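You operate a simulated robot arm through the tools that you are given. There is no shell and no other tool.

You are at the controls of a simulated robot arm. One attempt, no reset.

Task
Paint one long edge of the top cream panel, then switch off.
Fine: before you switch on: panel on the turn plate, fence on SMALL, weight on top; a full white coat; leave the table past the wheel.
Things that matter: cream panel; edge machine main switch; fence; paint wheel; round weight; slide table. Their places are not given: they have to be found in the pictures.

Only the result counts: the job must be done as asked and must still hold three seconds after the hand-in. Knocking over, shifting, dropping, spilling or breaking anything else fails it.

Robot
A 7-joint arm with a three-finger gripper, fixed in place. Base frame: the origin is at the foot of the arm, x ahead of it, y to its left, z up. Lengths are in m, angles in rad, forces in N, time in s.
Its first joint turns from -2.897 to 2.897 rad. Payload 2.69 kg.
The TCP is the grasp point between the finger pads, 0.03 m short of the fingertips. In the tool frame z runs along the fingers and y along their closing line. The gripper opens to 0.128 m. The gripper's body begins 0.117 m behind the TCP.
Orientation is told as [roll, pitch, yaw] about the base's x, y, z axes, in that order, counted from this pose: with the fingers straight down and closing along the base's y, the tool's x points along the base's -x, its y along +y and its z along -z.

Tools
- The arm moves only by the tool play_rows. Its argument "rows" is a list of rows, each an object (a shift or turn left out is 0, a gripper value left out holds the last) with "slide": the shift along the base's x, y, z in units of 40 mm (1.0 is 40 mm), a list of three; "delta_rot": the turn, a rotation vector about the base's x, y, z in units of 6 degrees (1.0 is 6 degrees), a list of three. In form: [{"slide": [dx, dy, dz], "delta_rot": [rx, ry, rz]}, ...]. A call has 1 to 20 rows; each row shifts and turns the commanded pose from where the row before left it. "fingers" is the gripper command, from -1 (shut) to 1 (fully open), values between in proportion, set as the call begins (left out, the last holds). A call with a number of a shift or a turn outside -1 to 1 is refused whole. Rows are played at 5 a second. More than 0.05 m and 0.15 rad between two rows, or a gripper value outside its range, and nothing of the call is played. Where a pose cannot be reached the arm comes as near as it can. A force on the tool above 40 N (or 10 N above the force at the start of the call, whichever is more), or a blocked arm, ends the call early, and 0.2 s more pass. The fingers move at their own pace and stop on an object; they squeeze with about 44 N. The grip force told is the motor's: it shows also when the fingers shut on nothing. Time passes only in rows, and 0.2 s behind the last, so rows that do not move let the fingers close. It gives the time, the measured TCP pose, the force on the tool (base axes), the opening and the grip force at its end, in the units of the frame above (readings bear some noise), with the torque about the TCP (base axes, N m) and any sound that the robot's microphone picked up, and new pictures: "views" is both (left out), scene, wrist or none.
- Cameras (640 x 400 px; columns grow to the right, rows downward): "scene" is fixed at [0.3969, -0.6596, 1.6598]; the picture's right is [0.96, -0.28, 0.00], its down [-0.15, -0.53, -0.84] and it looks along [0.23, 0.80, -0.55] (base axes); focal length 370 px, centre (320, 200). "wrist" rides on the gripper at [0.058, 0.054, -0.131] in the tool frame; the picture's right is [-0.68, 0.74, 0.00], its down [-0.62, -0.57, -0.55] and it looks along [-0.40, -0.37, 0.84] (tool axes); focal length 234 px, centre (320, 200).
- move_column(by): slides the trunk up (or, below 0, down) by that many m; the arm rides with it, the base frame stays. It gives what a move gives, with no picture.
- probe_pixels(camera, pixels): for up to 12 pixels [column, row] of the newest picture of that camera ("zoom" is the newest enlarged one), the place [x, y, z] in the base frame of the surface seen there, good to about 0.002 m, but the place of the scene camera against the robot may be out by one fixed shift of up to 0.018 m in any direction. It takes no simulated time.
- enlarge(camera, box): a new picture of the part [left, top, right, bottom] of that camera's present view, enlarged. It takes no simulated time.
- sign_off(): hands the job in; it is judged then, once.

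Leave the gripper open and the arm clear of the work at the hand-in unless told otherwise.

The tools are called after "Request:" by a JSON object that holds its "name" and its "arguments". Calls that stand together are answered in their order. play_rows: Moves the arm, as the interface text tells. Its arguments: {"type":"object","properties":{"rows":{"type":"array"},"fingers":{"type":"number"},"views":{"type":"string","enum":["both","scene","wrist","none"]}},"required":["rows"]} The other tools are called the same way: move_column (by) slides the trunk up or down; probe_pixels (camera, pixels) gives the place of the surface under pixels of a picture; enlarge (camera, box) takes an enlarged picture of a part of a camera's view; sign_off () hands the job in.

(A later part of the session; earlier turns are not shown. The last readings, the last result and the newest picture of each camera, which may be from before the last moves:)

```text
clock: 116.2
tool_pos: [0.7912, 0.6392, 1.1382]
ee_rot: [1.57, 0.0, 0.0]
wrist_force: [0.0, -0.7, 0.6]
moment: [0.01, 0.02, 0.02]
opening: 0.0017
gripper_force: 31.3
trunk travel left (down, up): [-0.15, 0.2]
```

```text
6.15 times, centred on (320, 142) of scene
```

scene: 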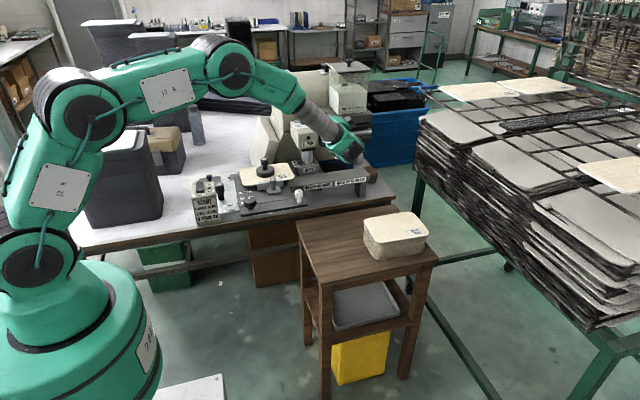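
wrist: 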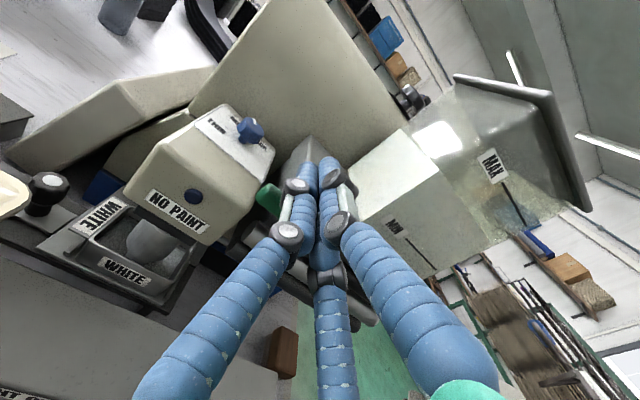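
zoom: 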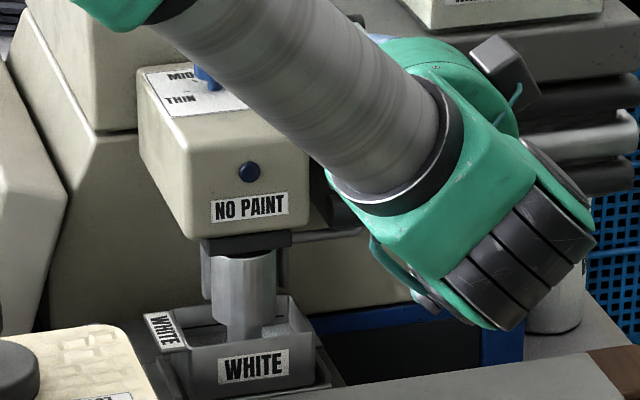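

Good view: the trough stays visible in the scene. Now I'll press down gently: first to contact, then a few mm more, watching the force.

Request:
{"name": "play_rows", "arguments": {"rows": [{"slide": [0, 0, -0.25]}, {"slide": [0, 0, -0.15]}, {"slide": [0, 0, -0.15]}, {"slide": [0, 0, 0]}], "views": "both"}}

Request:
{"name": "enlarge", "arguments": {"camera": "wrist", "box": [220, 100, 400, 240]}}

Request:
{"name": "enlarge", "arguments": {"camera": "scene", "box": [284, 140, 332, 175]}}

```text
clock: 117.2
tool_pos: [0.7911, 0.6387, 1.1172]
ee_rot: [1.57, 0.0, 0.0]
wrist_force: [-0.1, 0.2, -0.6]
moment: [-0.01, -0.03, 0.01]
opening: 0.0021
gripper_force: 31.0
trunk travel left (down, up): [-0.15, 0.2]
```

scene: 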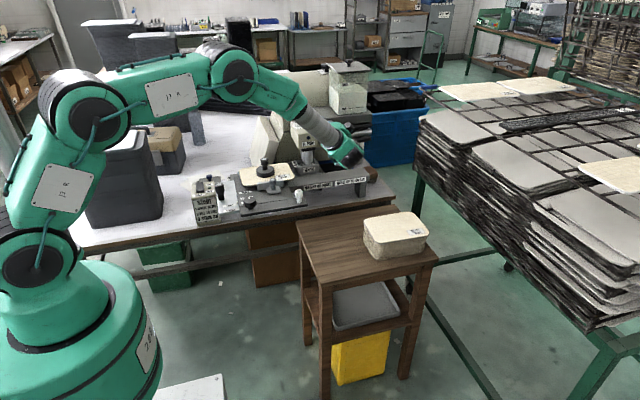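
wrist: 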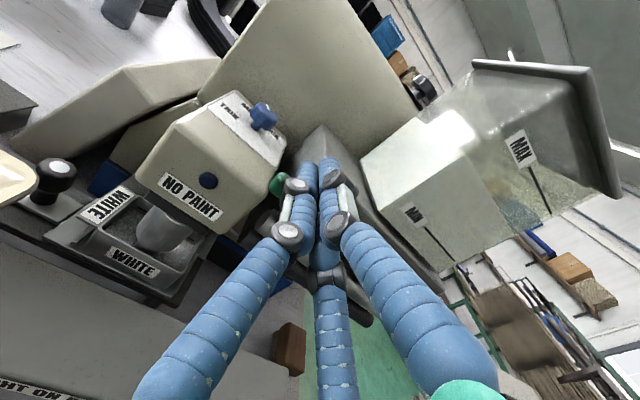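

```text
2.86 times, centred on (310, 170) of wrist
```

zoom: 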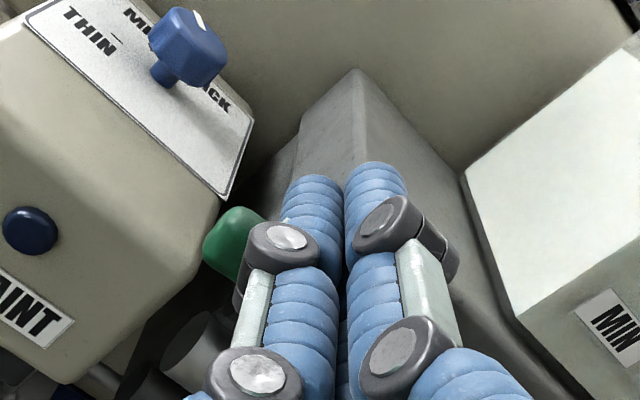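

```text
11.43 times, centred on (308, 158) of scene
```

zoom: 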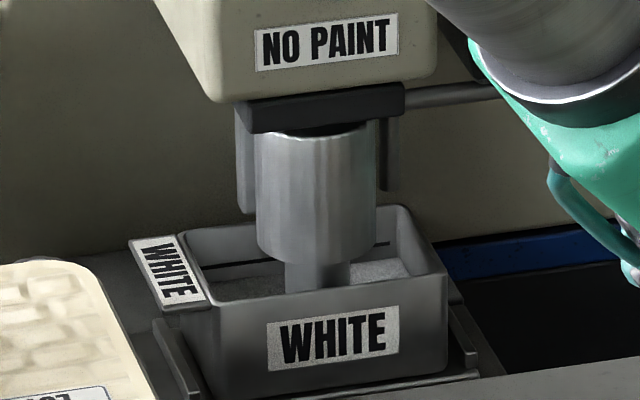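

No force yet. I'll press on down another 12 mm.

Request:
{"name": "play_rows", "arguments": {"rows": [{"slide": [0, 0, -0.15]}, {"slide": [0, 0, -0.15]}, {"slide": [0, 0, 0]}], "views": "both"}}

Request:
{"name": "enlarge", "arguments": {"camera": "wrist", "box": [220, 100, 400, 240]}}

Request:
{"name": "enlarge", "arguments": {"camera": "scene", "box": [284, 140, 332, 175]}}

```text
clock: 118.0
tool_pos: [0.7907, 0.639, 1.1062]
ee_rot: [1.571, 0.0, 0.0]
wrist_force: [0.0, 0.6, -0.7]
moment: [0.0, 0.04, 0.05]
opening: 0.0022
gripper_force: 31.7
trunk travel left (down, up): [-0.15, 0.2]
```

scene: 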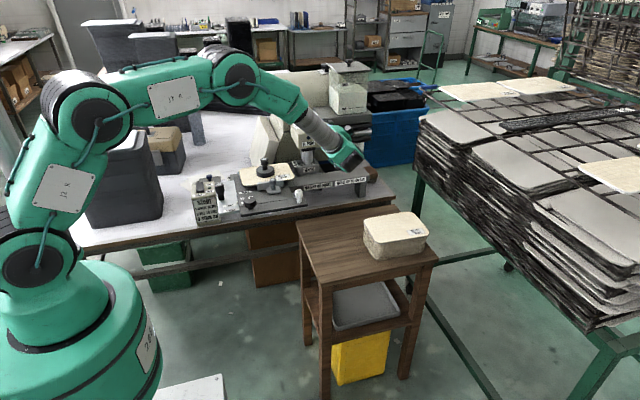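
wrist: 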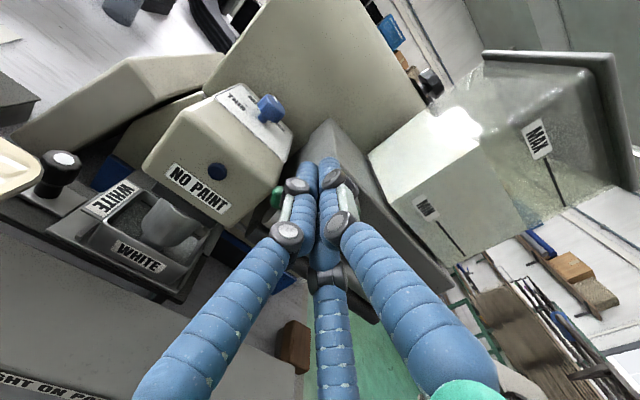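

```text
2.86 times, centred on (310, 170) of wrist
```

zoom: 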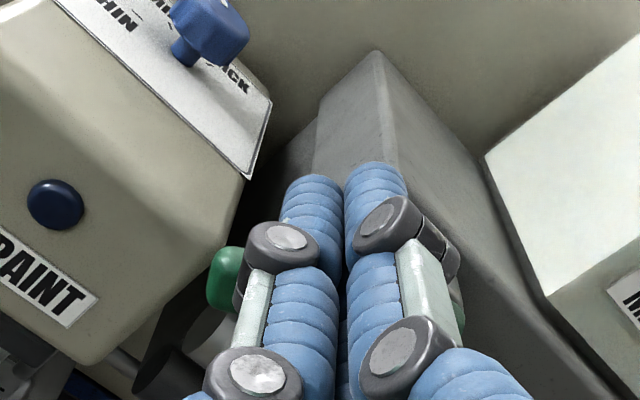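

```text
11.43 times, centred on (308, 158) of scene
```

zoom: 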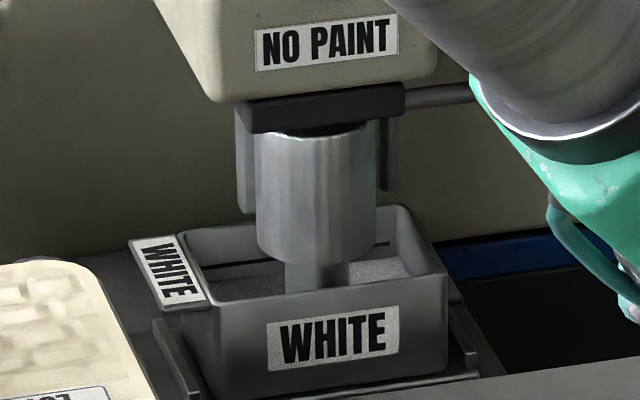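

Still no force. I'll probe the green lever on both sides of the fingers to see whether it has turned.

Request:
{"name": "enlarge", "arguments": {"camera": "wrist", "box": [260, 150, 360, 230]}}

Request:
{"name": "probe_pixels", "arguments": {"camera": "zoom", "pixels": [[75, 190], [85, 215], [90, 175], [485, 230], [480, 250], [490, 215], [200, 90], [210, 110], [330, 70], [340, 90], [100, 200], [70, 210]]}}

```text
5.00 times, centred on (310, 190) of wrist
```

zoom: 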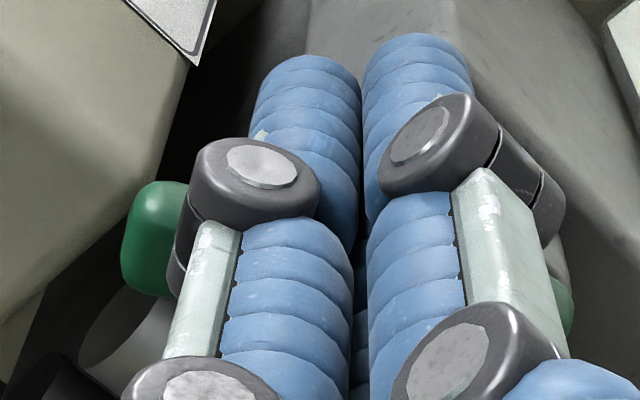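

```text
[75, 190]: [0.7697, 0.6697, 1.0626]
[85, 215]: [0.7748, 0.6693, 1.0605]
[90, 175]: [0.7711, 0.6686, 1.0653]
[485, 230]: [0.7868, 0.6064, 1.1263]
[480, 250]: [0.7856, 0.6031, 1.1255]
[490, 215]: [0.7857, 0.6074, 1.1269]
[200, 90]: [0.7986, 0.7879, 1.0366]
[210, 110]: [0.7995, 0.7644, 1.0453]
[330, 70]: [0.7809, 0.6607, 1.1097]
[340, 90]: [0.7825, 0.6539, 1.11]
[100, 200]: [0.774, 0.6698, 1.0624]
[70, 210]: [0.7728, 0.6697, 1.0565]
```

I'll probe exactly on the green spots, at zoom (150,235) and (564,305).

Request:
{"name": "probe_pixels", "arguments": {"camera": "zoom", "pixels": [[150, 235], [140, 215], [160, 200], [150, 270], [564, 305], [566, 320], [170, 250], [130, 260]]}}

```text
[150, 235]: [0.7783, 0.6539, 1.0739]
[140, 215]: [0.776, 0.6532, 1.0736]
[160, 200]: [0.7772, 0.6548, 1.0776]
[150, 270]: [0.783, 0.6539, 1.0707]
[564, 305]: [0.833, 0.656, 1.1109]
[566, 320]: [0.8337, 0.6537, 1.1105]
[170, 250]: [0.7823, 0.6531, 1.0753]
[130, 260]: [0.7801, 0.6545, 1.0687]
```

The lever has turned about 37° down almost without resistance. I'll take a close baseline view of the trough, then turn it further in small steps.

Request:
{"name": "enlarge", "arguments": {"camera": "scene", "box": [296, 154, 320, 169]}}

Request:
{"name": "play_rows", "arguments": {"rows": [{"slide": [0.05, 0, -0.2]}], "views": "both"}}

Request:
{"name": "enlarge", "arguments": {"camera": "scene", "box": [296, 154, 320, 169]}}

```text
16.00 times, centred on (308, 162) of scene
```

zoom: 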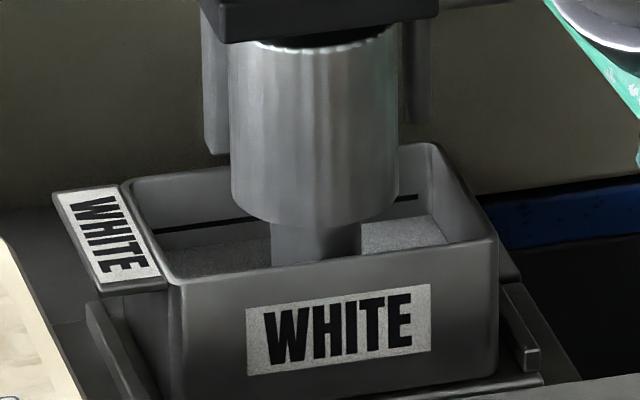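

```text
clock: 118.4
tool_pos: [0.7934, 0.6392, 1.0989]
ee_rot: [1.571, -0.001, 0.0]
wrist_force: [-0.6, -0.1, 0.0]
moment: [0.0, -0.02, -0.03]
opening: 0.002
gripper_force: 31.6
trunk travel left (down, up): [-0.15, 0.2]
```

scene: 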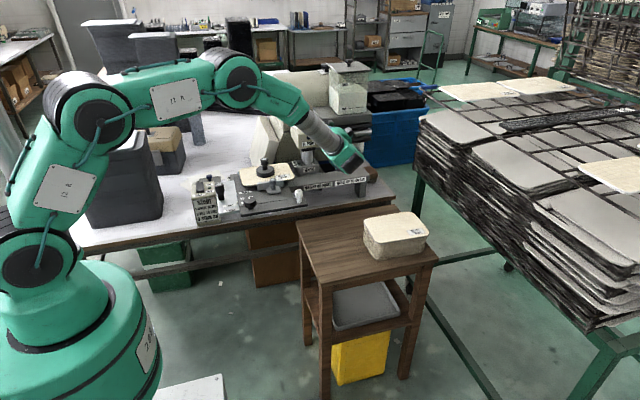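
wrist: 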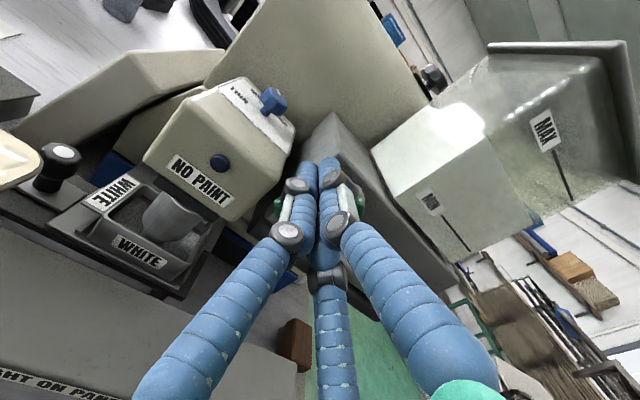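

```text
16.00 times, centred on (308, 162) of scene
```

zoom: 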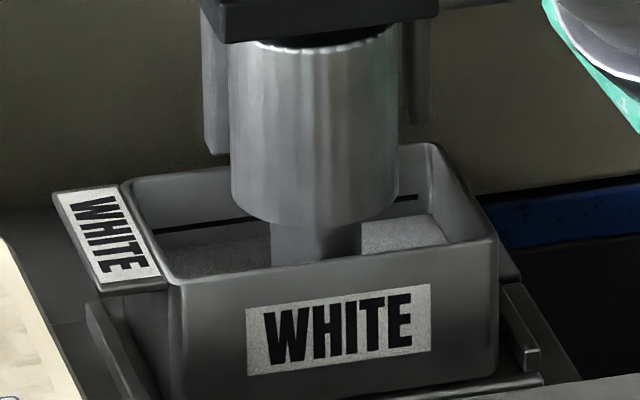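

I'll zoom in tighter on the fill line and paint surface to track the level.

Request:
{"name": "enlarge", "arguments": {"camera": "scene", "box": [296, 158, 306, 166]}}

Request:
{"name": "enlarge", "arguments": {"camera": "scene", "box": [308, 158, 318, 166]}}

```text
16.00 times, centred on (301, 162) of scene
```

zoom: 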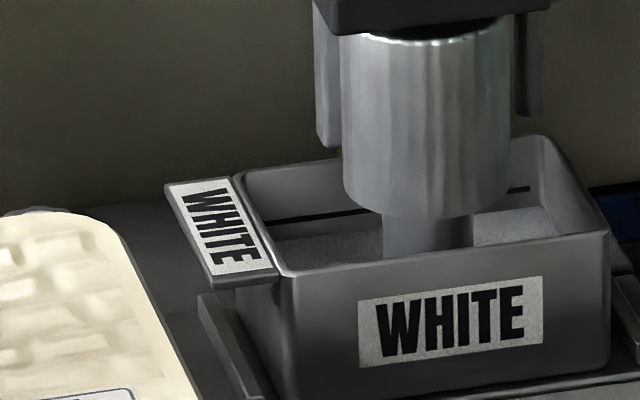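

```text
16.00 times, centred on (313, 162) of scene
```

zoom: 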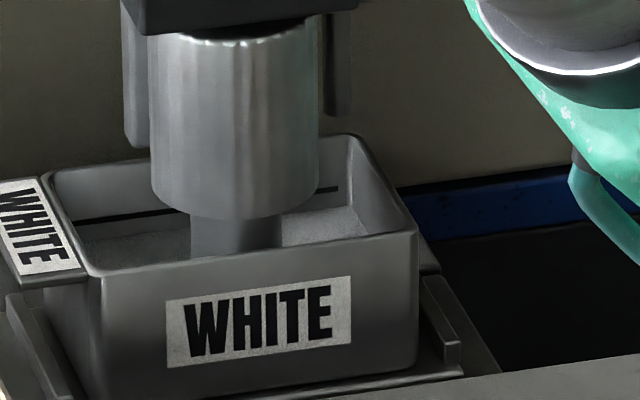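

I'll probe heights instead: the fill line on the back wall and the paint surface, in the latest zoom.

Request:
{"name": "probe_pixels", "arguments": {"camera": "zoom", "pixels": [[329, 189], [120, 214], [100, 217], [320, 228], [300, 230], [340, 225], [140, 248], [120, 250], [160, 245], [350, 200], [380, 200], [100, 190]]}}

```text
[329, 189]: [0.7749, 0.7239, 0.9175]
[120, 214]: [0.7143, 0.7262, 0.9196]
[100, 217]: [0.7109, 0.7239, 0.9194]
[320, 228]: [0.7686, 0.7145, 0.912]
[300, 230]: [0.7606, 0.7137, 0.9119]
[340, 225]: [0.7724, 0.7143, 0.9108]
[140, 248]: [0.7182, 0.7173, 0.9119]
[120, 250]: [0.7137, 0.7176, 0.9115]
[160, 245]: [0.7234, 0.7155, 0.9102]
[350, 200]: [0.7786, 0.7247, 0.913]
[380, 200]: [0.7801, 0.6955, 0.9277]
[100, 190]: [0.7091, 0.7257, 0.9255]
```

The paint surface is at about 0.9115 and the line at about 0.919 (scene heights). I'll let 0.4 s pass to see whether it rises at this lever angle.

Request:
{"name": "play_rows", "arguments": {"rows": [{"slide": [0, 0, 0]}, {"slide": [0, 0, 0]}], "views": "scene"}}

Request:
{"name": "enlarge", "arguments": {"camera": "scene", "box": [308, 158, 318, 166]}}

Request:
{"name": "probe_pixels", "arguments": {"camera": "zoom", "pixels": [[329, 189], [120, 214], [320, 228], [300, 230], [340, 225], [140, 248], [120, 250], [160, 245], [310, 222], [330, 220], [130, 240], [170, 238]]}}

```text
clock: 119.0
tool_pos: [0.7941, 0.639, 1.0974]
ee_rot: [1.571, -0.001, -0.002]
wrist_force: [-0.4, 0.3, 0.7]
moment: [0.01, 0.01, 0.0]
opening: 0.0018
gripper_force: 31.7
trunk travel left (down, up): [-0.15, 0.2]
```

scene: 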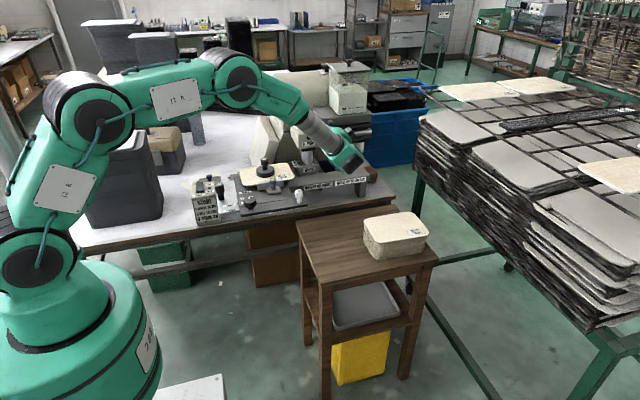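

```text
16.00 times, centred on (313, 162) of scene
```

zoom: 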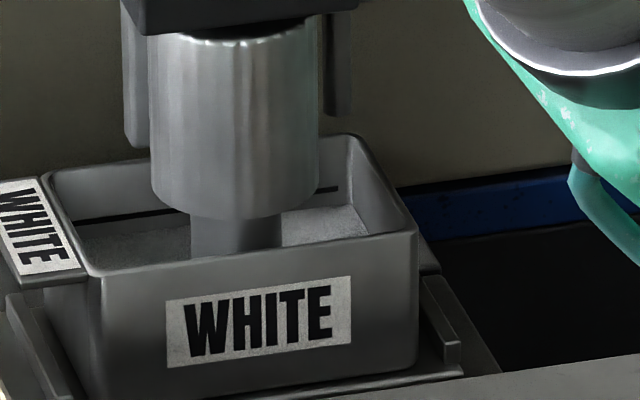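

```text
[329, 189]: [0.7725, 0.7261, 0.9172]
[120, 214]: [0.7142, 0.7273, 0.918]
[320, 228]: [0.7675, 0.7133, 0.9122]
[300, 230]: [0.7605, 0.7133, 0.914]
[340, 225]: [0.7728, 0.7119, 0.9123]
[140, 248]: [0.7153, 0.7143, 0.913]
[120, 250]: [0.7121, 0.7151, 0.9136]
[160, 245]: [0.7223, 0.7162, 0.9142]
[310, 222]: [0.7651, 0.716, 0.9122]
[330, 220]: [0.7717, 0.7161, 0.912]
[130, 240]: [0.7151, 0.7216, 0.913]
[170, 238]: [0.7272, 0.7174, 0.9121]
```

The paint is rising about 2.5 mm/s, with 5 mm left to the line. I'll move the fingertips under the lever now, during the filling, and push it back up to the closed position. Then I'll check the level and top up if needed.

Request:
{"name": "play_rows", "arguments": {"rows": [{"slide": [0, -0.8, 0.1]}, {"slide": [-0.1, 0, -0.85]}, {"slide": [0, 0, -0.75]}, {"slide": [0, 0.8, 0]}, {"slide": [0, 0, 0.5]}, {"slide": [0, 0, 0.5]}], "views": "both"}}

Request:
{"name": "enlarge", "arguments": {"camera": "scene", "box": [308, 158, 318, 166]}}

Request:
{"name": "probe_pixels", "arguments": {"camera": "zoom", "pixels": [[329, 189], [120, 214], [320, 228], [300, 230], [340, 225], [140, 248], [120, 250], [160, 245], [310, 222], [330, 220], [130, 240], [170, 238]]}}

Request:
{"name": "enlarge", "arguments": {"camera": "wrist", "box": [240, 120, 380, 240]}}

```text
clock: 120.0
tool_pos: [0.7907, 0.6265, 1.0349]
ee_rot: [1.57, 0.001, -0.004]
wrist_force: [1.5, -6.4, -0.5]
moment: [0.16, 0.09, -0.06]
opening: 0.0022
gripper_force: 31.5
trunk travel left (down, up): [-0.15, 0.2]
stopped in row 4: the force on the tool passed its limit at 143 N (the readings are from after the stop); the commanded pose is now the measured one
```

scene: 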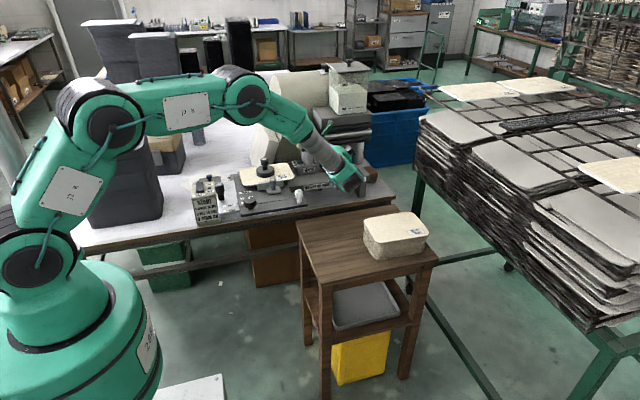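
wrist: 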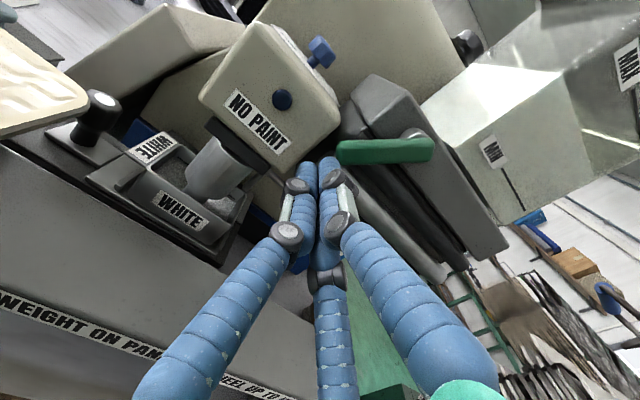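

```text
16.00 times, centred on (313, 162) of scene
```

zoom: 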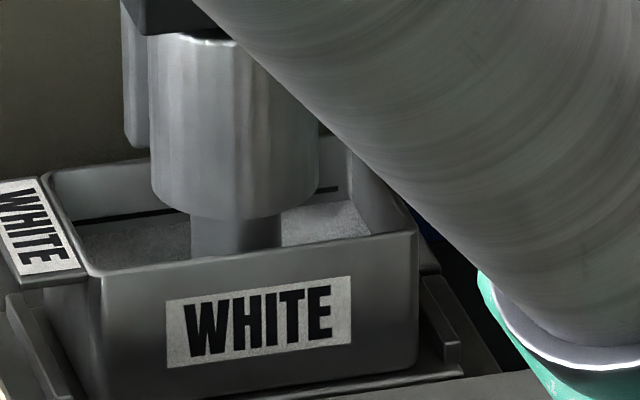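

```text
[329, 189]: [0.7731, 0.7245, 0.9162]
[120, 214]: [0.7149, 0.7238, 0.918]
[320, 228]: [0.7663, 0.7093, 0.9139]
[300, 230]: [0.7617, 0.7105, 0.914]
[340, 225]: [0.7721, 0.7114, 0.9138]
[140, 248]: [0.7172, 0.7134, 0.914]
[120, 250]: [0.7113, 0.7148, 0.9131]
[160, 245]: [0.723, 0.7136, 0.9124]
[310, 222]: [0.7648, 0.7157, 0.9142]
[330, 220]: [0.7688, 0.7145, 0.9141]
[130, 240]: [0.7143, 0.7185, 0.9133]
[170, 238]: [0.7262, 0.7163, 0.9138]
```

```text
3.33 times, centred on (310, 180) of wrist
```

zoom: 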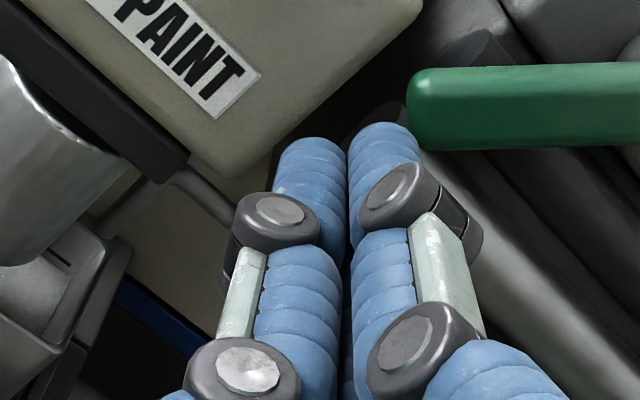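

The forward move hit something (it stopped at tip y≈0.6565). I'll probe the lever's current position, the tips and the head's corner to see what's in the way. The level is ~0.9137, still below the line at 0.918.

Request:
{"name": "probe_pixels", "arguments": {"camera": "zoom", "pixels": [[415, 100], [430, 130], [415, 140], [520, 100], [620, 100], [385, 125], [310, 140], [240, 170], [280, 130], [395, 110], [450, 180], [230, 150]]}}

```text
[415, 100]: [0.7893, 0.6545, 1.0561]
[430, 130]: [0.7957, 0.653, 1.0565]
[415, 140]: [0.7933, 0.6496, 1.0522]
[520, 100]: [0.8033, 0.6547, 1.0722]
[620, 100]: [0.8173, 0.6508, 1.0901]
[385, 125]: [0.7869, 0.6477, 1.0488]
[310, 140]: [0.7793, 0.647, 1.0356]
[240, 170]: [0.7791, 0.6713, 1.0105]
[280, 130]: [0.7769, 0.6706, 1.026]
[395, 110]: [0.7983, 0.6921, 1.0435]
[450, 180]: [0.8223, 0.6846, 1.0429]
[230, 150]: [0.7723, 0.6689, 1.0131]
```

The lever tip (z≈1.05) was just in line with the upper finger. I'll back off, go 1 cm lower and 1 cm further right, slide under, and lift the lever from below to close it.

Request:
{"name": "play_rows", "arguments": {"rows": [{"slide": [0.1, -0.35, -0.1]}, {"slide": [0.13, 0, -0.25]}, {"slide": [0, 0.35, 0]}, {"slide": [0, 0.35, 0]}, {"slide": [0, 0, 0.4]}, {"slide": [0, 0, 0.4]}, {"slide": [0, 0, 0.35]}, {"slide": [0, 0, 0.2]}], "views": "both"}}

Request:
{"name": "enlarge", "arguments": {"camera": "scene", "box": [308, 158, 318, 166]}}

Request:
{"name": "probe_pixels", "arguments": {"camera": "zoom", "pixels": [[329, 189], [120, 214], [320, 228], [300, 230], [340, 225], [140, 248], [120, 250], [160, 245], [310, 222], [330, 220], [130, 240], [170, 238]]}}

Request:
{"name": "enlarge", "arguments": {"camera": "wrist", "box": [240, 120, 380, 240]}}

```text
clock: 121.4
tool_pos: [0.7926, 0.6403, 1.0318]
ee_rot: [1.56, 0.018, 0.002]
wrist_force: [-3.1, -1.5, -3.4]
moment: [0.0, -0.1, 0.09]
opening: 0.0023
gripper_force: 31.5
trunk travel left (down, up): [-0.15, 0.2]
stopped in row 6: the force on the tool passed its limit at 48 N (the readings are from after the stop); the commanded pose is now the measured one
```

scene: 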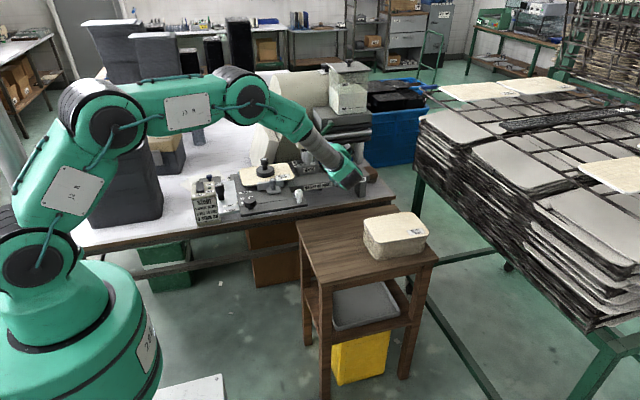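
wrist: 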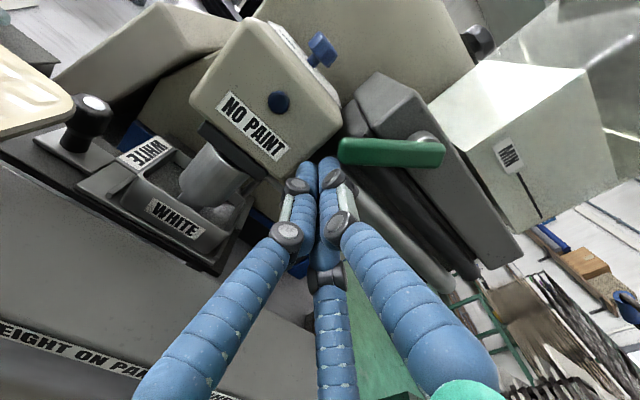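

```text
16.00 times, centred on (313, 162) of scene
```

zoom: 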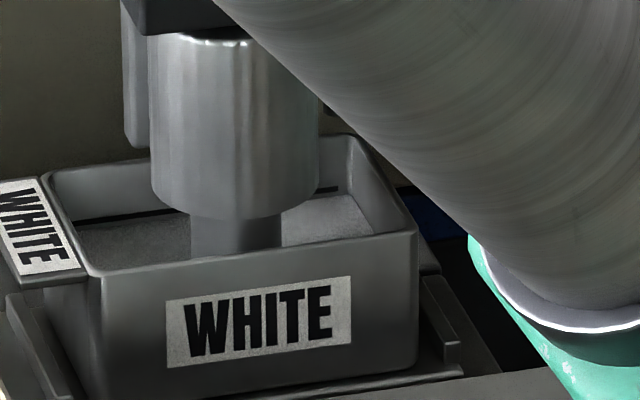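

```text
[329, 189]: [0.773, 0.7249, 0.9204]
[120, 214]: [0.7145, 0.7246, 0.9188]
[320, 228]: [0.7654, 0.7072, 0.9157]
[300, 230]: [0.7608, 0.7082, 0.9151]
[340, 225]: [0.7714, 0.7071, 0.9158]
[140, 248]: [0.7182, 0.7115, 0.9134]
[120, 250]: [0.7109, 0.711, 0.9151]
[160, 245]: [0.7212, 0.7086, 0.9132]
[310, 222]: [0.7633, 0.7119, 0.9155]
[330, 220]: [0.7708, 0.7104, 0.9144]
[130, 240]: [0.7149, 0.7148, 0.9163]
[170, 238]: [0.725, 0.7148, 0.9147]
```

```text
3.33 times, centred on (310, 180) of wrist
```

zoom: 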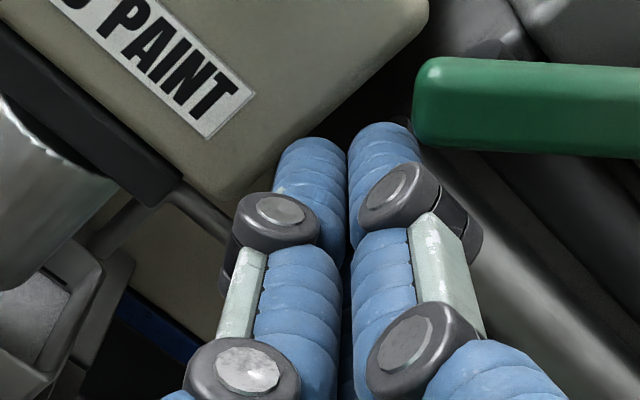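

The upward push jammed on the lever's tip, because the lever is steep at ~52°. I need to push from its lower-right side toward left and up. The level is ~0.915 against the line at ~0.9185, so a few seconds remain. I'll back down, go right, rise beside the lever's underside, then push left-up.

Request:
{"name": "play_rows", "arguments": {"rows": [{"slide": [0, 0, -0.2]}, {"slide": [0.8, 0, 0]}, {"slide": [0, 0, 0.5]}, {"slide": [-0.3, 0, 0.27]}, {"slide": [-0.3, 0, 0.3]}, {"slide": [-0.25, 0, 0.28]}], "views": "both"}}

Request:
{"name": "enlarge", "arguments": {"camera": "scene", "box": [308, 158, 318, 166]}}

Request:
{"name": "probe_pixels", "arguments": {"camera": "zoom", "pixels": [[329, 189], [120, 214], [320, 228], [300, 230], [340, 225], [140, 248], [120, 250], [160, 245], [310, 222], [330, 220], [130, 240], [170, 238]]}}

Request:
{"name": "enlarge", "arguments": {"camera": "wrist", "box": [240, 120, 400, 240]}}

```text
clock: 122.8
tool_pos: [0.79, 0.6407, 1.074]
ee_rot: [1.555, 0.021, 0.001]
wrist_force: [3.5, -3.4, -26.4]
moment: [-0.29, 0.04, -0.4]
opening: 0.002
gripper_force: 31.2
trunk travel left (down, up): [-0.15, 0.2]
```

scene: 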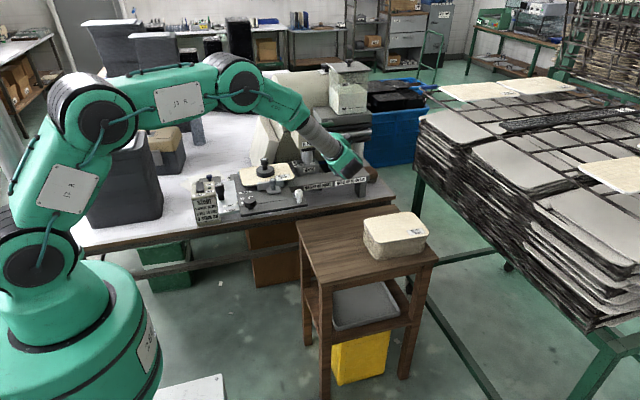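
wrist: 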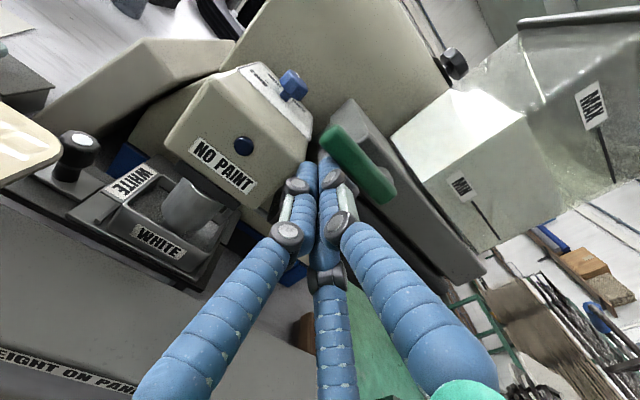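

```text
16.00 times, centred on (313, 162) of scene
```

zoom: 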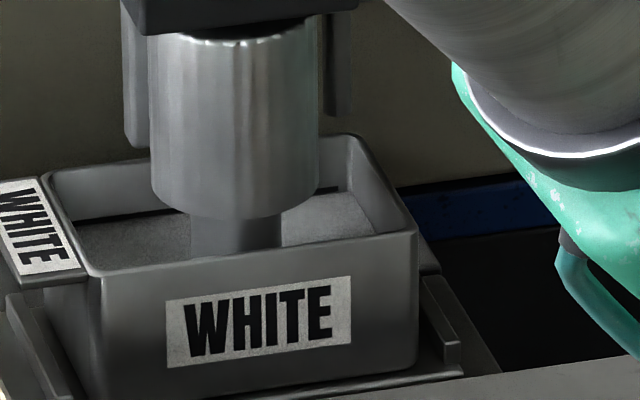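

```text
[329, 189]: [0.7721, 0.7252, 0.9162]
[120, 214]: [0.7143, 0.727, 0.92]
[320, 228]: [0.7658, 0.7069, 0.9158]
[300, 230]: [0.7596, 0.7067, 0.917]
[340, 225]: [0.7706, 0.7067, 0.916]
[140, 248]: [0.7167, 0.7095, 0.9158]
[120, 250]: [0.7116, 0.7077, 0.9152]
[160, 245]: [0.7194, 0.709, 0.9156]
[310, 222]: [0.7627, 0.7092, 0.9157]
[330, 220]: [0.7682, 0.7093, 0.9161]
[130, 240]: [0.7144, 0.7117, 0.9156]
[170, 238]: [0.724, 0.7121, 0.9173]
```

```text
3.33 times, centred on (320, 180) of wrist
```

zoom: 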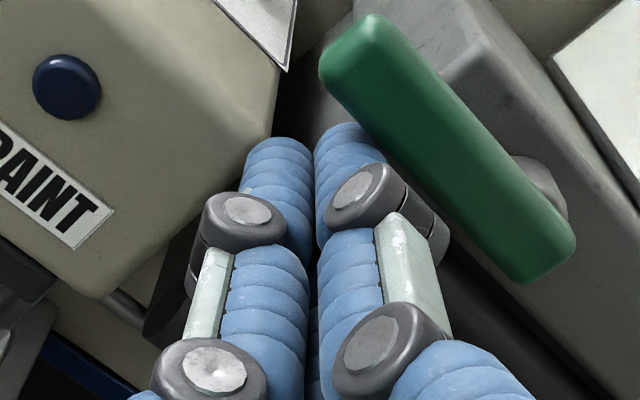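

The lever is pushed back up (holding against its stop with 26 N). I'll ease off 3 mm, then measure the level and lever again to see that the flow has stopped.

Request:
{"name": "play_rows", "arguments": {"rows": [{"slide": [0, 0, -0.08]}, {"slide": [0, 0, 0]}], "views": "both"}}

Request:
{"name": "enlarge", "arguments": {"camera": "wrist", "box": [240, 120, 400, 240]}}

Request:
{"name": "probe_pixels", "arguments": {"camera": "zoom", "pixels": [[340, 75], [350, 50], [370, 90], [420, 130], [480, 180], [530, 240], [550, 250], [330, 65], [370, 20], [545, 185]]}}

Request:
{"name": "enlarge", "arguments": {"camera": "scene", "box": [308, 158, 318, 166]}}

Request:
{"name": "probe_pixels", "arguments": {"camera": "zoom", "pixels": [[329, 188], [334, 187], [120, 214], [140, 212], [160, 210], [320, 228], [300, 230], [340, 225], [140, 248], [310, 222], [130, 235], [170, 232]]}}

```text
clock: 123.4
tool_pos: [0.7916, 0.6409, 1.0738]
ee_rot: [1.556, 0.018, 0.001]
wrist_force: [-5.3, -10.8, -31.8]
moment: [-0.25, -0.08, 0.08]
opening: 0.0019
gripper_force: 31.6
trunk travel left (down, up): [-0.15, 0.2]
```

scene: 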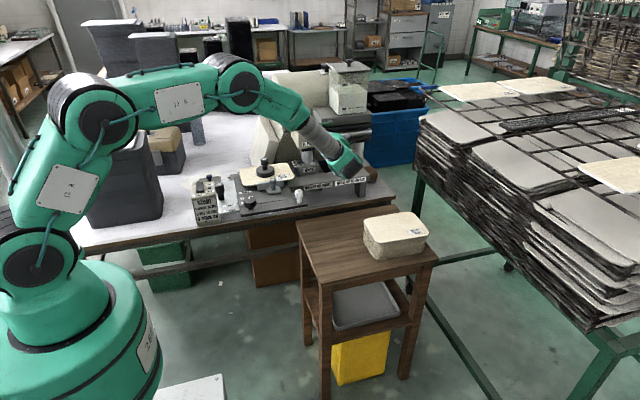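
wrist: 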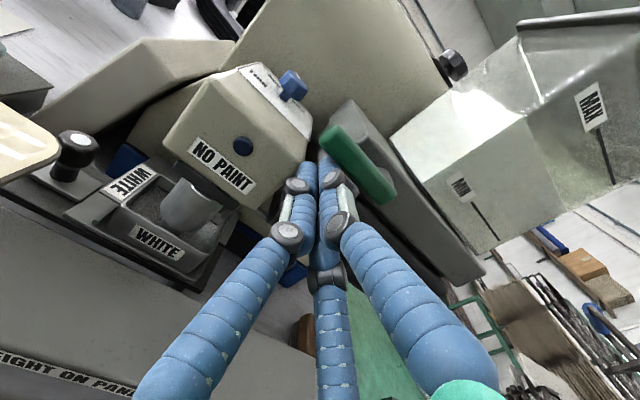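

```text
3.33 times, centred on (320, 180) of wrist
```

zoom: 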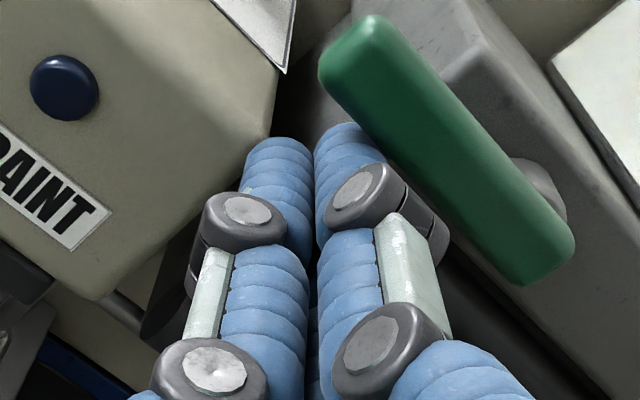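

```text
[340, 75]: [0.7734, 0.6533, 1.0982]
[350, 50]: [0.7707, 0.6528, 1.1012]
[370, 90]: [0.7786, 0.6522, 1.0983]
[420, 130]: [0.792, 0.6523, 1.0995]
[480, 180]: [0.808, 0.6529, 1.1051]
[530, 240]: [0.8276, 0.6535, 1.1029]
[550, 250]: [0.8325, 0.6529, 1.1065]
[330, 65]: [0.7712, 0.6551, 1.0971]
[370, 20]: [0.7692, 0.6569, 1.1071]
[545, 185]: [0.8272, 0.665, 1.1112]
```

```text
16.00 times, centred on (313, 162) of scene
```

zoom: 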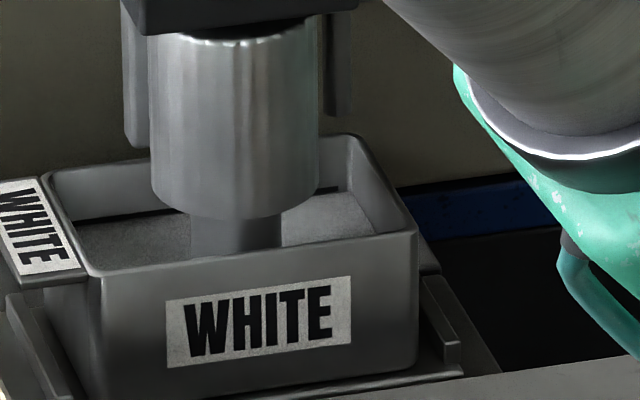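

```text
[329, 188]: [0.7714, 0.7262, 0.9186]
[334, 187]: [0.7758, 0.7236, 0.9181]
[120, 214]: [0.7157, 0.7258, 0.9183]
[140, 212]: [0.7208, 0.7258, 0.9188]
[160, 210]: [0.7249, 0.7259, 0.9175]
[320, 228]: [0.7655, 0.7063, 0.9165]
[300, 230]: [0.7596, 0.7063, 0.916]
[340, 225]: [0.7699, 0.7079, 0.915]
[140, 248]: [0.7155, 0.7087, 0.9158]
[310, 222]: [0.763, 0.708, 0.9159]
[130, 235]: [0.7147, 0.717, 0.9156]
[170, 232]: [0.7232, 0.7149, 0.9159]
```

The lever is horizontal again and the level is steady at ≈0.9158, about 2.4 mm below the line (0.9183). I'll top up with one more short opening. First I bring the fingertips back above the lever.

Request:
{"name": "play_rows", "arguments": {"rows": [{"slide": [0, 0, -0.2]}, {"slide": [0, -0.5, 0]}, {"slide": [0, -0.5, 0.3]}, {"slide": [0, 0, 0.9]}, {"slide": [-0.04, 0, 0.8]}, {"slide": [0, 0.5, 0]}, {"slide": [0, 0.45, 0]}, {"slide": [0, 0, 0]}], "views": "both"}}

Request:
{"name": "enlarge", "arguments": {"camera": "wrist", "box": [240, 120, 400, 240]}}

Request:
{"name": "enlarge", "arguments": {"camera": "scene", "box": [308, 158, 318, 166]}}

Request:
{"name": "probe_pixels", "arguments": {"camera": "zoom", "pixels": [[329, 188], [334, 187], [120, 214], [140, 212], [160, 210], [320, 228], [300, 230], [340, 225], [140, 248], [310, 222], [130, 235], [170, 232]]}}

```text
clock: 125.2
tool_pos: [0.7908, 0.6401, 1.1502]
ee_rot: [1.561, 0.013, 0.002]
wrist_force: [-0.7, -0.4, -0.4]
moment: [0.04, 0.01, 0.0]
opening: 0.0022
gripper_force: 31.3
trunk travel left (down, up): [-0.15, 0.2]
```

scene: 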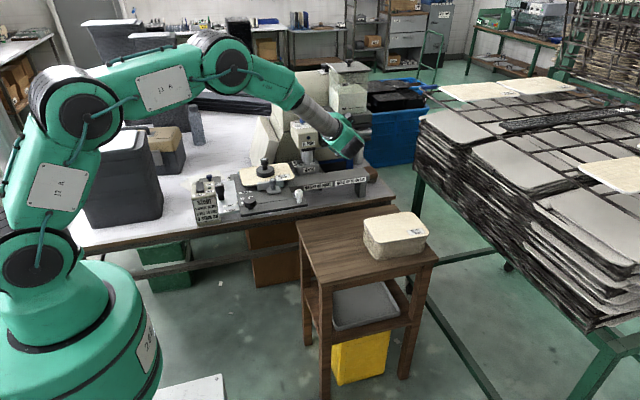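
wrist: 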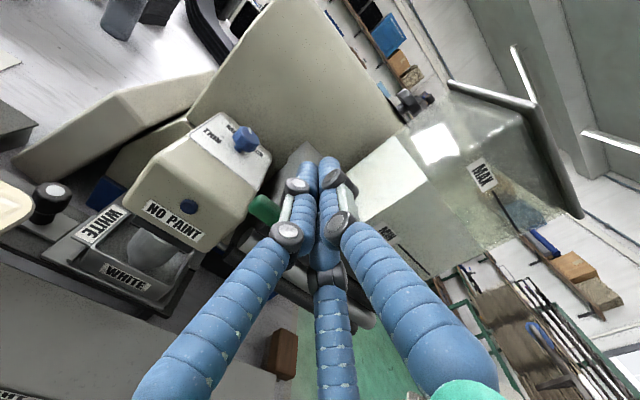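

```text
3.33 times, centred on (320, 180) of wrist
```

zoom: 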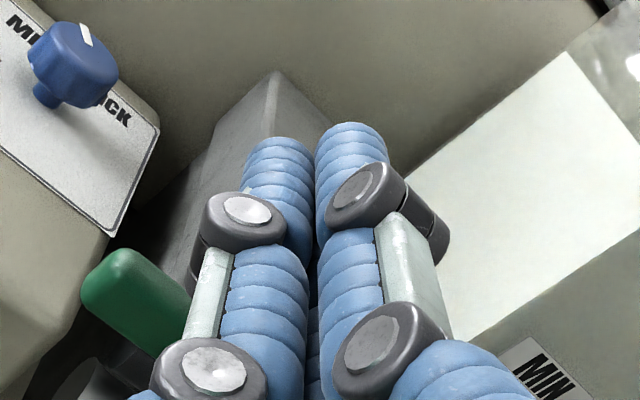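

```text
16.00 times, centred on (313, 162) of scene
```

zoom: 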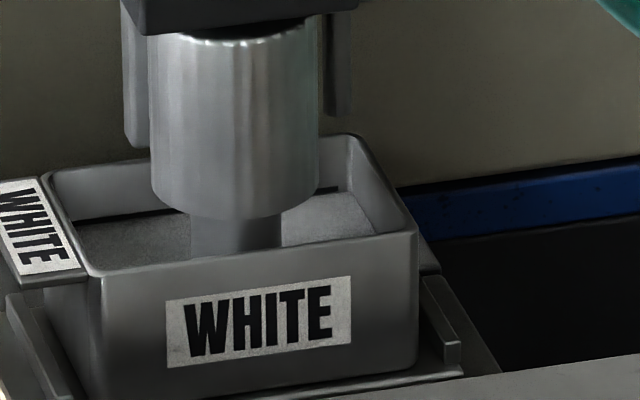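

```text
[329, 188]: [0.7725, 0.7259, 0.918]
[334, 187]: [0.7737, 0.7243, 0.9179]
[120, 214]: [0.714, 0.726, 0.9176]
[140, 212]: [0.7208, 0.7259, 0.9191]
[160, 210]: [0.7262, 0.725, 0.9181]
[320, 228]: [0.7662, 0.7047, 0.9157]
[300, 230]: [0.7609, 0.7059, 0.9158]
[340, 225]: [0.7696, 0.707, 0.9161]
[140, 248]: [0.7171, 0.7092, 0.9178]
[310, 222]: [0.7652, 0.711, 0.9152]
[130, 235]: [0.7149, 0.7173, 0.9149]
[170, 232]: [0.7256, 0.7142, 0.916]
```

The level is stable at 0.916 and the line is at 0.918. I'll press the lever down ~30° again and check the rise.

Request:
{"name": "play_rows", "arguments": {"rows": [{"slide": [0, 0, -0.7]}, {"slide": [0, 0, -0.5]}], "views": "both"}}

Request:
{"name": "enlarge", "arguments": {"camera": "scene", "box": [308, 158, 318, 166]}}

Request:
{"name": "probe_pixels", "arguments": {"camera": "zoom", "pixels": [[329, 188], [120, 214], [140, 212], [320, 228], [300, 230], [340, 225], [140, 248], [310, 222], [130, 235], [170, 232], [120, 245], [350, 222]]}}

Request:
{"name": "enlarge", "arguments": {"camera": "wrist", "box": [240, 120, 400, 240]}}

```text
clock: 125.8
tool_pos: [0.7905, 0.6396, 1.1012]
ee_rot: [1.559, 0.012, 0.002]
wrist_force: [0.4, -0.2, 0.1]
moment: [0.04, 0.01, 0.0]
opening: 0.0019
gripper_force: 32.0
trunk travel left (down, up): [-0.15, 0.2]
```

scene: 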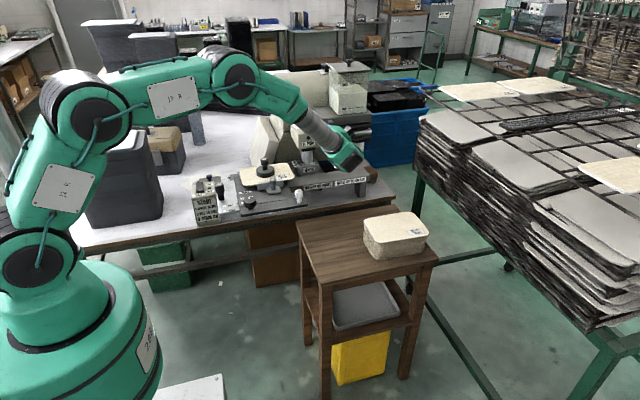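
wrist: 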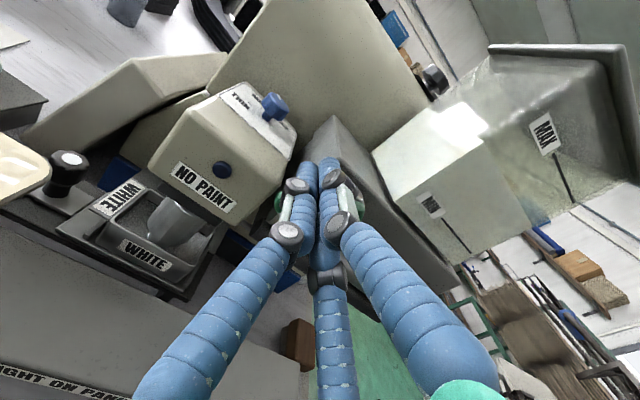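

```text
16.00 times, centred on (313, 162) of scene
```

zoom: 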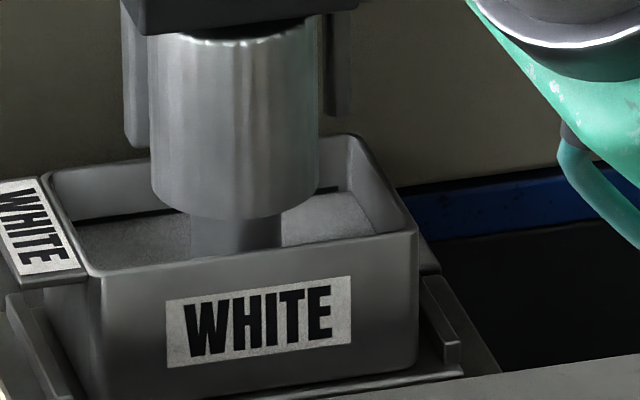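

```text
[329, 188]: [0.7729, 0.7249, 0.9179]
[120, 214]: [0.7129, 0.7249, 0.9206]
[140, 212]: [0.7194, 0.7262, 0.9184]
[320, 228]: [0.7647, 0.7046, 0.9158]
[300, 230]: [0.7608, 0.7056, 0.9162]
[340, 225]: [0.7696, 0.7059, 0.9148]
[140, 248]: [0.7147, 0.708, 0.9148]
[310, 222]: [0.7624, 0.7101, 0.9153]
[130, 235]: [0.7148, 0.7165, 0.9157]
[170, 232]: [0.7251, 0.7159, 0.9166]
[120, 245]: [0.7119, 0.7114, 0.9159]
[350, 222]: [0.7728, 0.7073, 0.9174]
```

```text
3.33 times, centred on (320, 180) of wrist
```

zoom: 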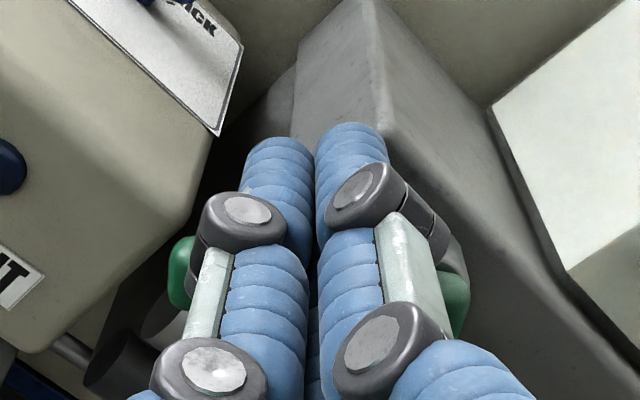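

No visible rise yet. I'll wait 0.6 s and measure again.

Request:
{"name": "play_rows", "arguments": {"rows": [{"slide": [0, 0, 0]}, {"slide": [0, 0, 0]}], "views": "scene"}}

Request:
{"name": "enlarge", "arguments": {"camera": "scene", "box": [308, 158, 318, 166]}}

Request:
{"name": "probe_pixels", "arguments": {"camera": "zoom", "pixels": [[329, 188], [120, 214], [140, 212], [320, 228], [300, 230], [340, 225], [140, 248], [310, 222], [130, 235], [170, 232], [120, 245], [350, 222]]}}

```text
clock: 126.4
tool_pos: [0.7895, 0.6392, 1.1042]
ee_rot: [1.561, 0.015, 0.002]
wrist_force: [0.2, -0.2, 0.0]
moment: [0.03, 0.0, -0.03]
opening: 0.0023
gripper_force: 31.5
trunk travel left (down, up): [-0.15, 0.2]
```

scene: 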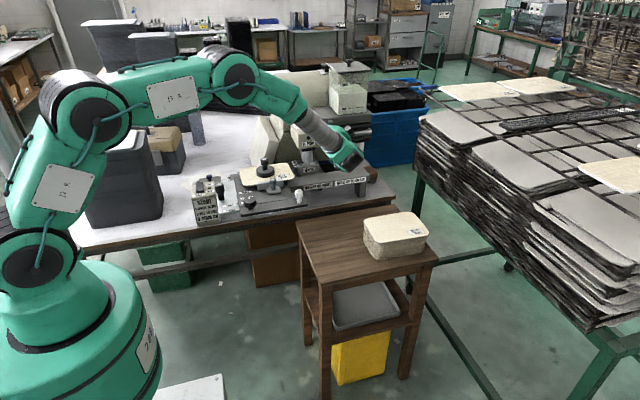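

```text
16.00 times, centred on (313, 162) of scene
```

zoom: 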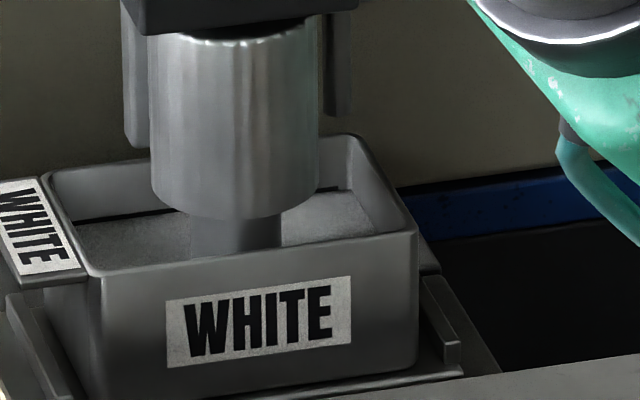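

```text
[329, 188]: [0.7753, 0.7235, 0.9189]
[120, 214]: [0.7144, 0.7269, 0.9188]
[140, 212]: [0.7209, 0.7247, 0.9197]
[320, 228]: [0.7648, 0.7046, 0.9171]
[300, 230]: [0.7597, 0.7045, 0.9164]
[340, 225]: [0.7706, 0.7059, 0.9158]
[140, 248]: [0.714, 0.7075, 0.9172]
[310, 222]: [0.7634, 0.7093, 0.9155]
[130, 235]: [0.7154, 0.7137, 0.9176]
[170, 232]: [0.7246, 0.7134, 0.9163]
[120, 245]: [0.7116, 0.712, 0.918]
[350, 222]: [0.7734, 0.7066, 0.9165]
```

The surface is now nearly at the line, rising ~1.4 mm/s. I'll close right away: back off, go under, and lift the lever.

Request:
{"name": "play_rows", "arguments": {"rows": [{"slide": [0, -0.85, 0.05]}, {"slide": [0.2, 0, -0.9]}, {"slide": [0.05, 0, -0.6]}, {"slide": [0, 0.85, 0]}, {"slide": [-0.05, 0, 0.4]}, {"slide": [-0.15, 0, 0.3]}], "views": "both"}}

Request:
{"name": "enlarge", "arguments": {"camera": "scene", "box": [308, 158, 318, 166]}}

Request:
{"name": "probe_pixels", "arguments": {"camera": "zoom", "pixels": [[329, 188], [120, 214], [140, 212], [320, 228], [300, 230], [340, 225], [140, 248], [310, 222], [130, 235], [170, 232], [120, 245], [350, 222]]}}

Request:
{"name": "enlarge", "arguments": {"camera": "wrist", "box": [240, 120, 400, 240]}}

```text
clock: 127.8
tool_pos: [0.7906, 0.6378, 1.0714]
ee_rot: [1.561, 0.013, 0.002]
wrist_force: [0.2, 1.3, -0.4]
moment: [0.03, 0.04, -0.04]
opening: 0.0022
gripper_force: 31.6
trunk travel left (down, up): [-0.15, 0.2]
```

scene: 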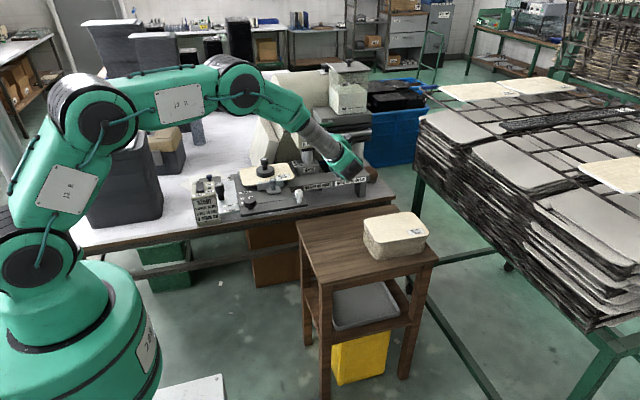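
wrist: 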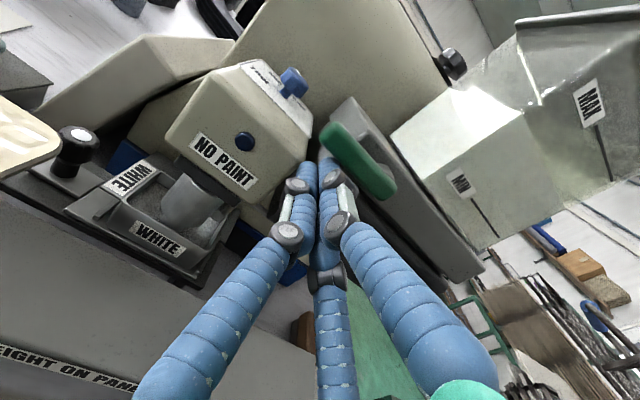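

```text
16.00 times, centred on (313, 162) of scene
```

zoom: 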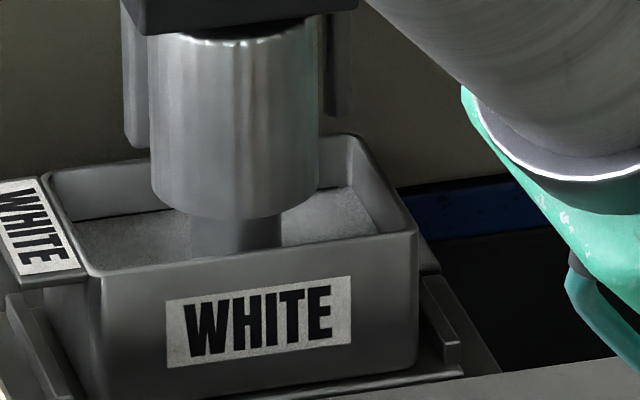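

```text
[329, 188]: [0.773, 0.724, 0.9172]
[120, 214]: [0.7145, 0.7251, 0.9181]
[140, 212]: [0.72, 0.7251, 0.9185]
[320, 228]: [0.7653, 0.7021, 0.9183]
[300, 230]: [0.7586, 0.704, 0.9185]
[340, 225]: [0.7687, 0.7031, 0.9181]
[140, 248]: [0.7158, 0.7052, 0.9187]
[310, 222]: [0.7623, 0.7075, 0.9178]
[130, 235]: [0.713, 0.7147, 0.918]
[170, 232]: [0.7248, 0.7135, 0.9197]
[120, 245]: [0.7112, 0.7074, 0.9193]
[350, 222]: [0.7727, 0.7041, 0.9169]
```

```text
3.33 times, centred on (320, 180) of wrist
```

zoom: 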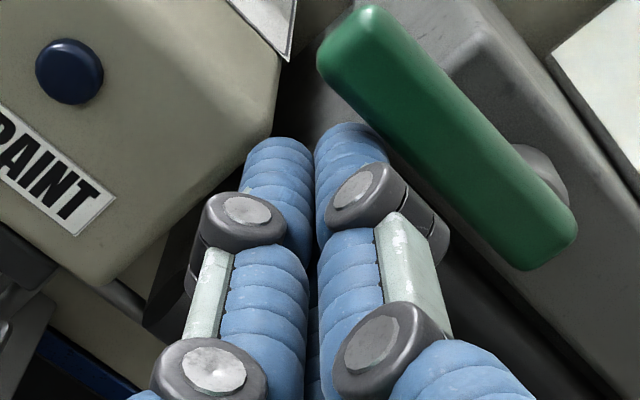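

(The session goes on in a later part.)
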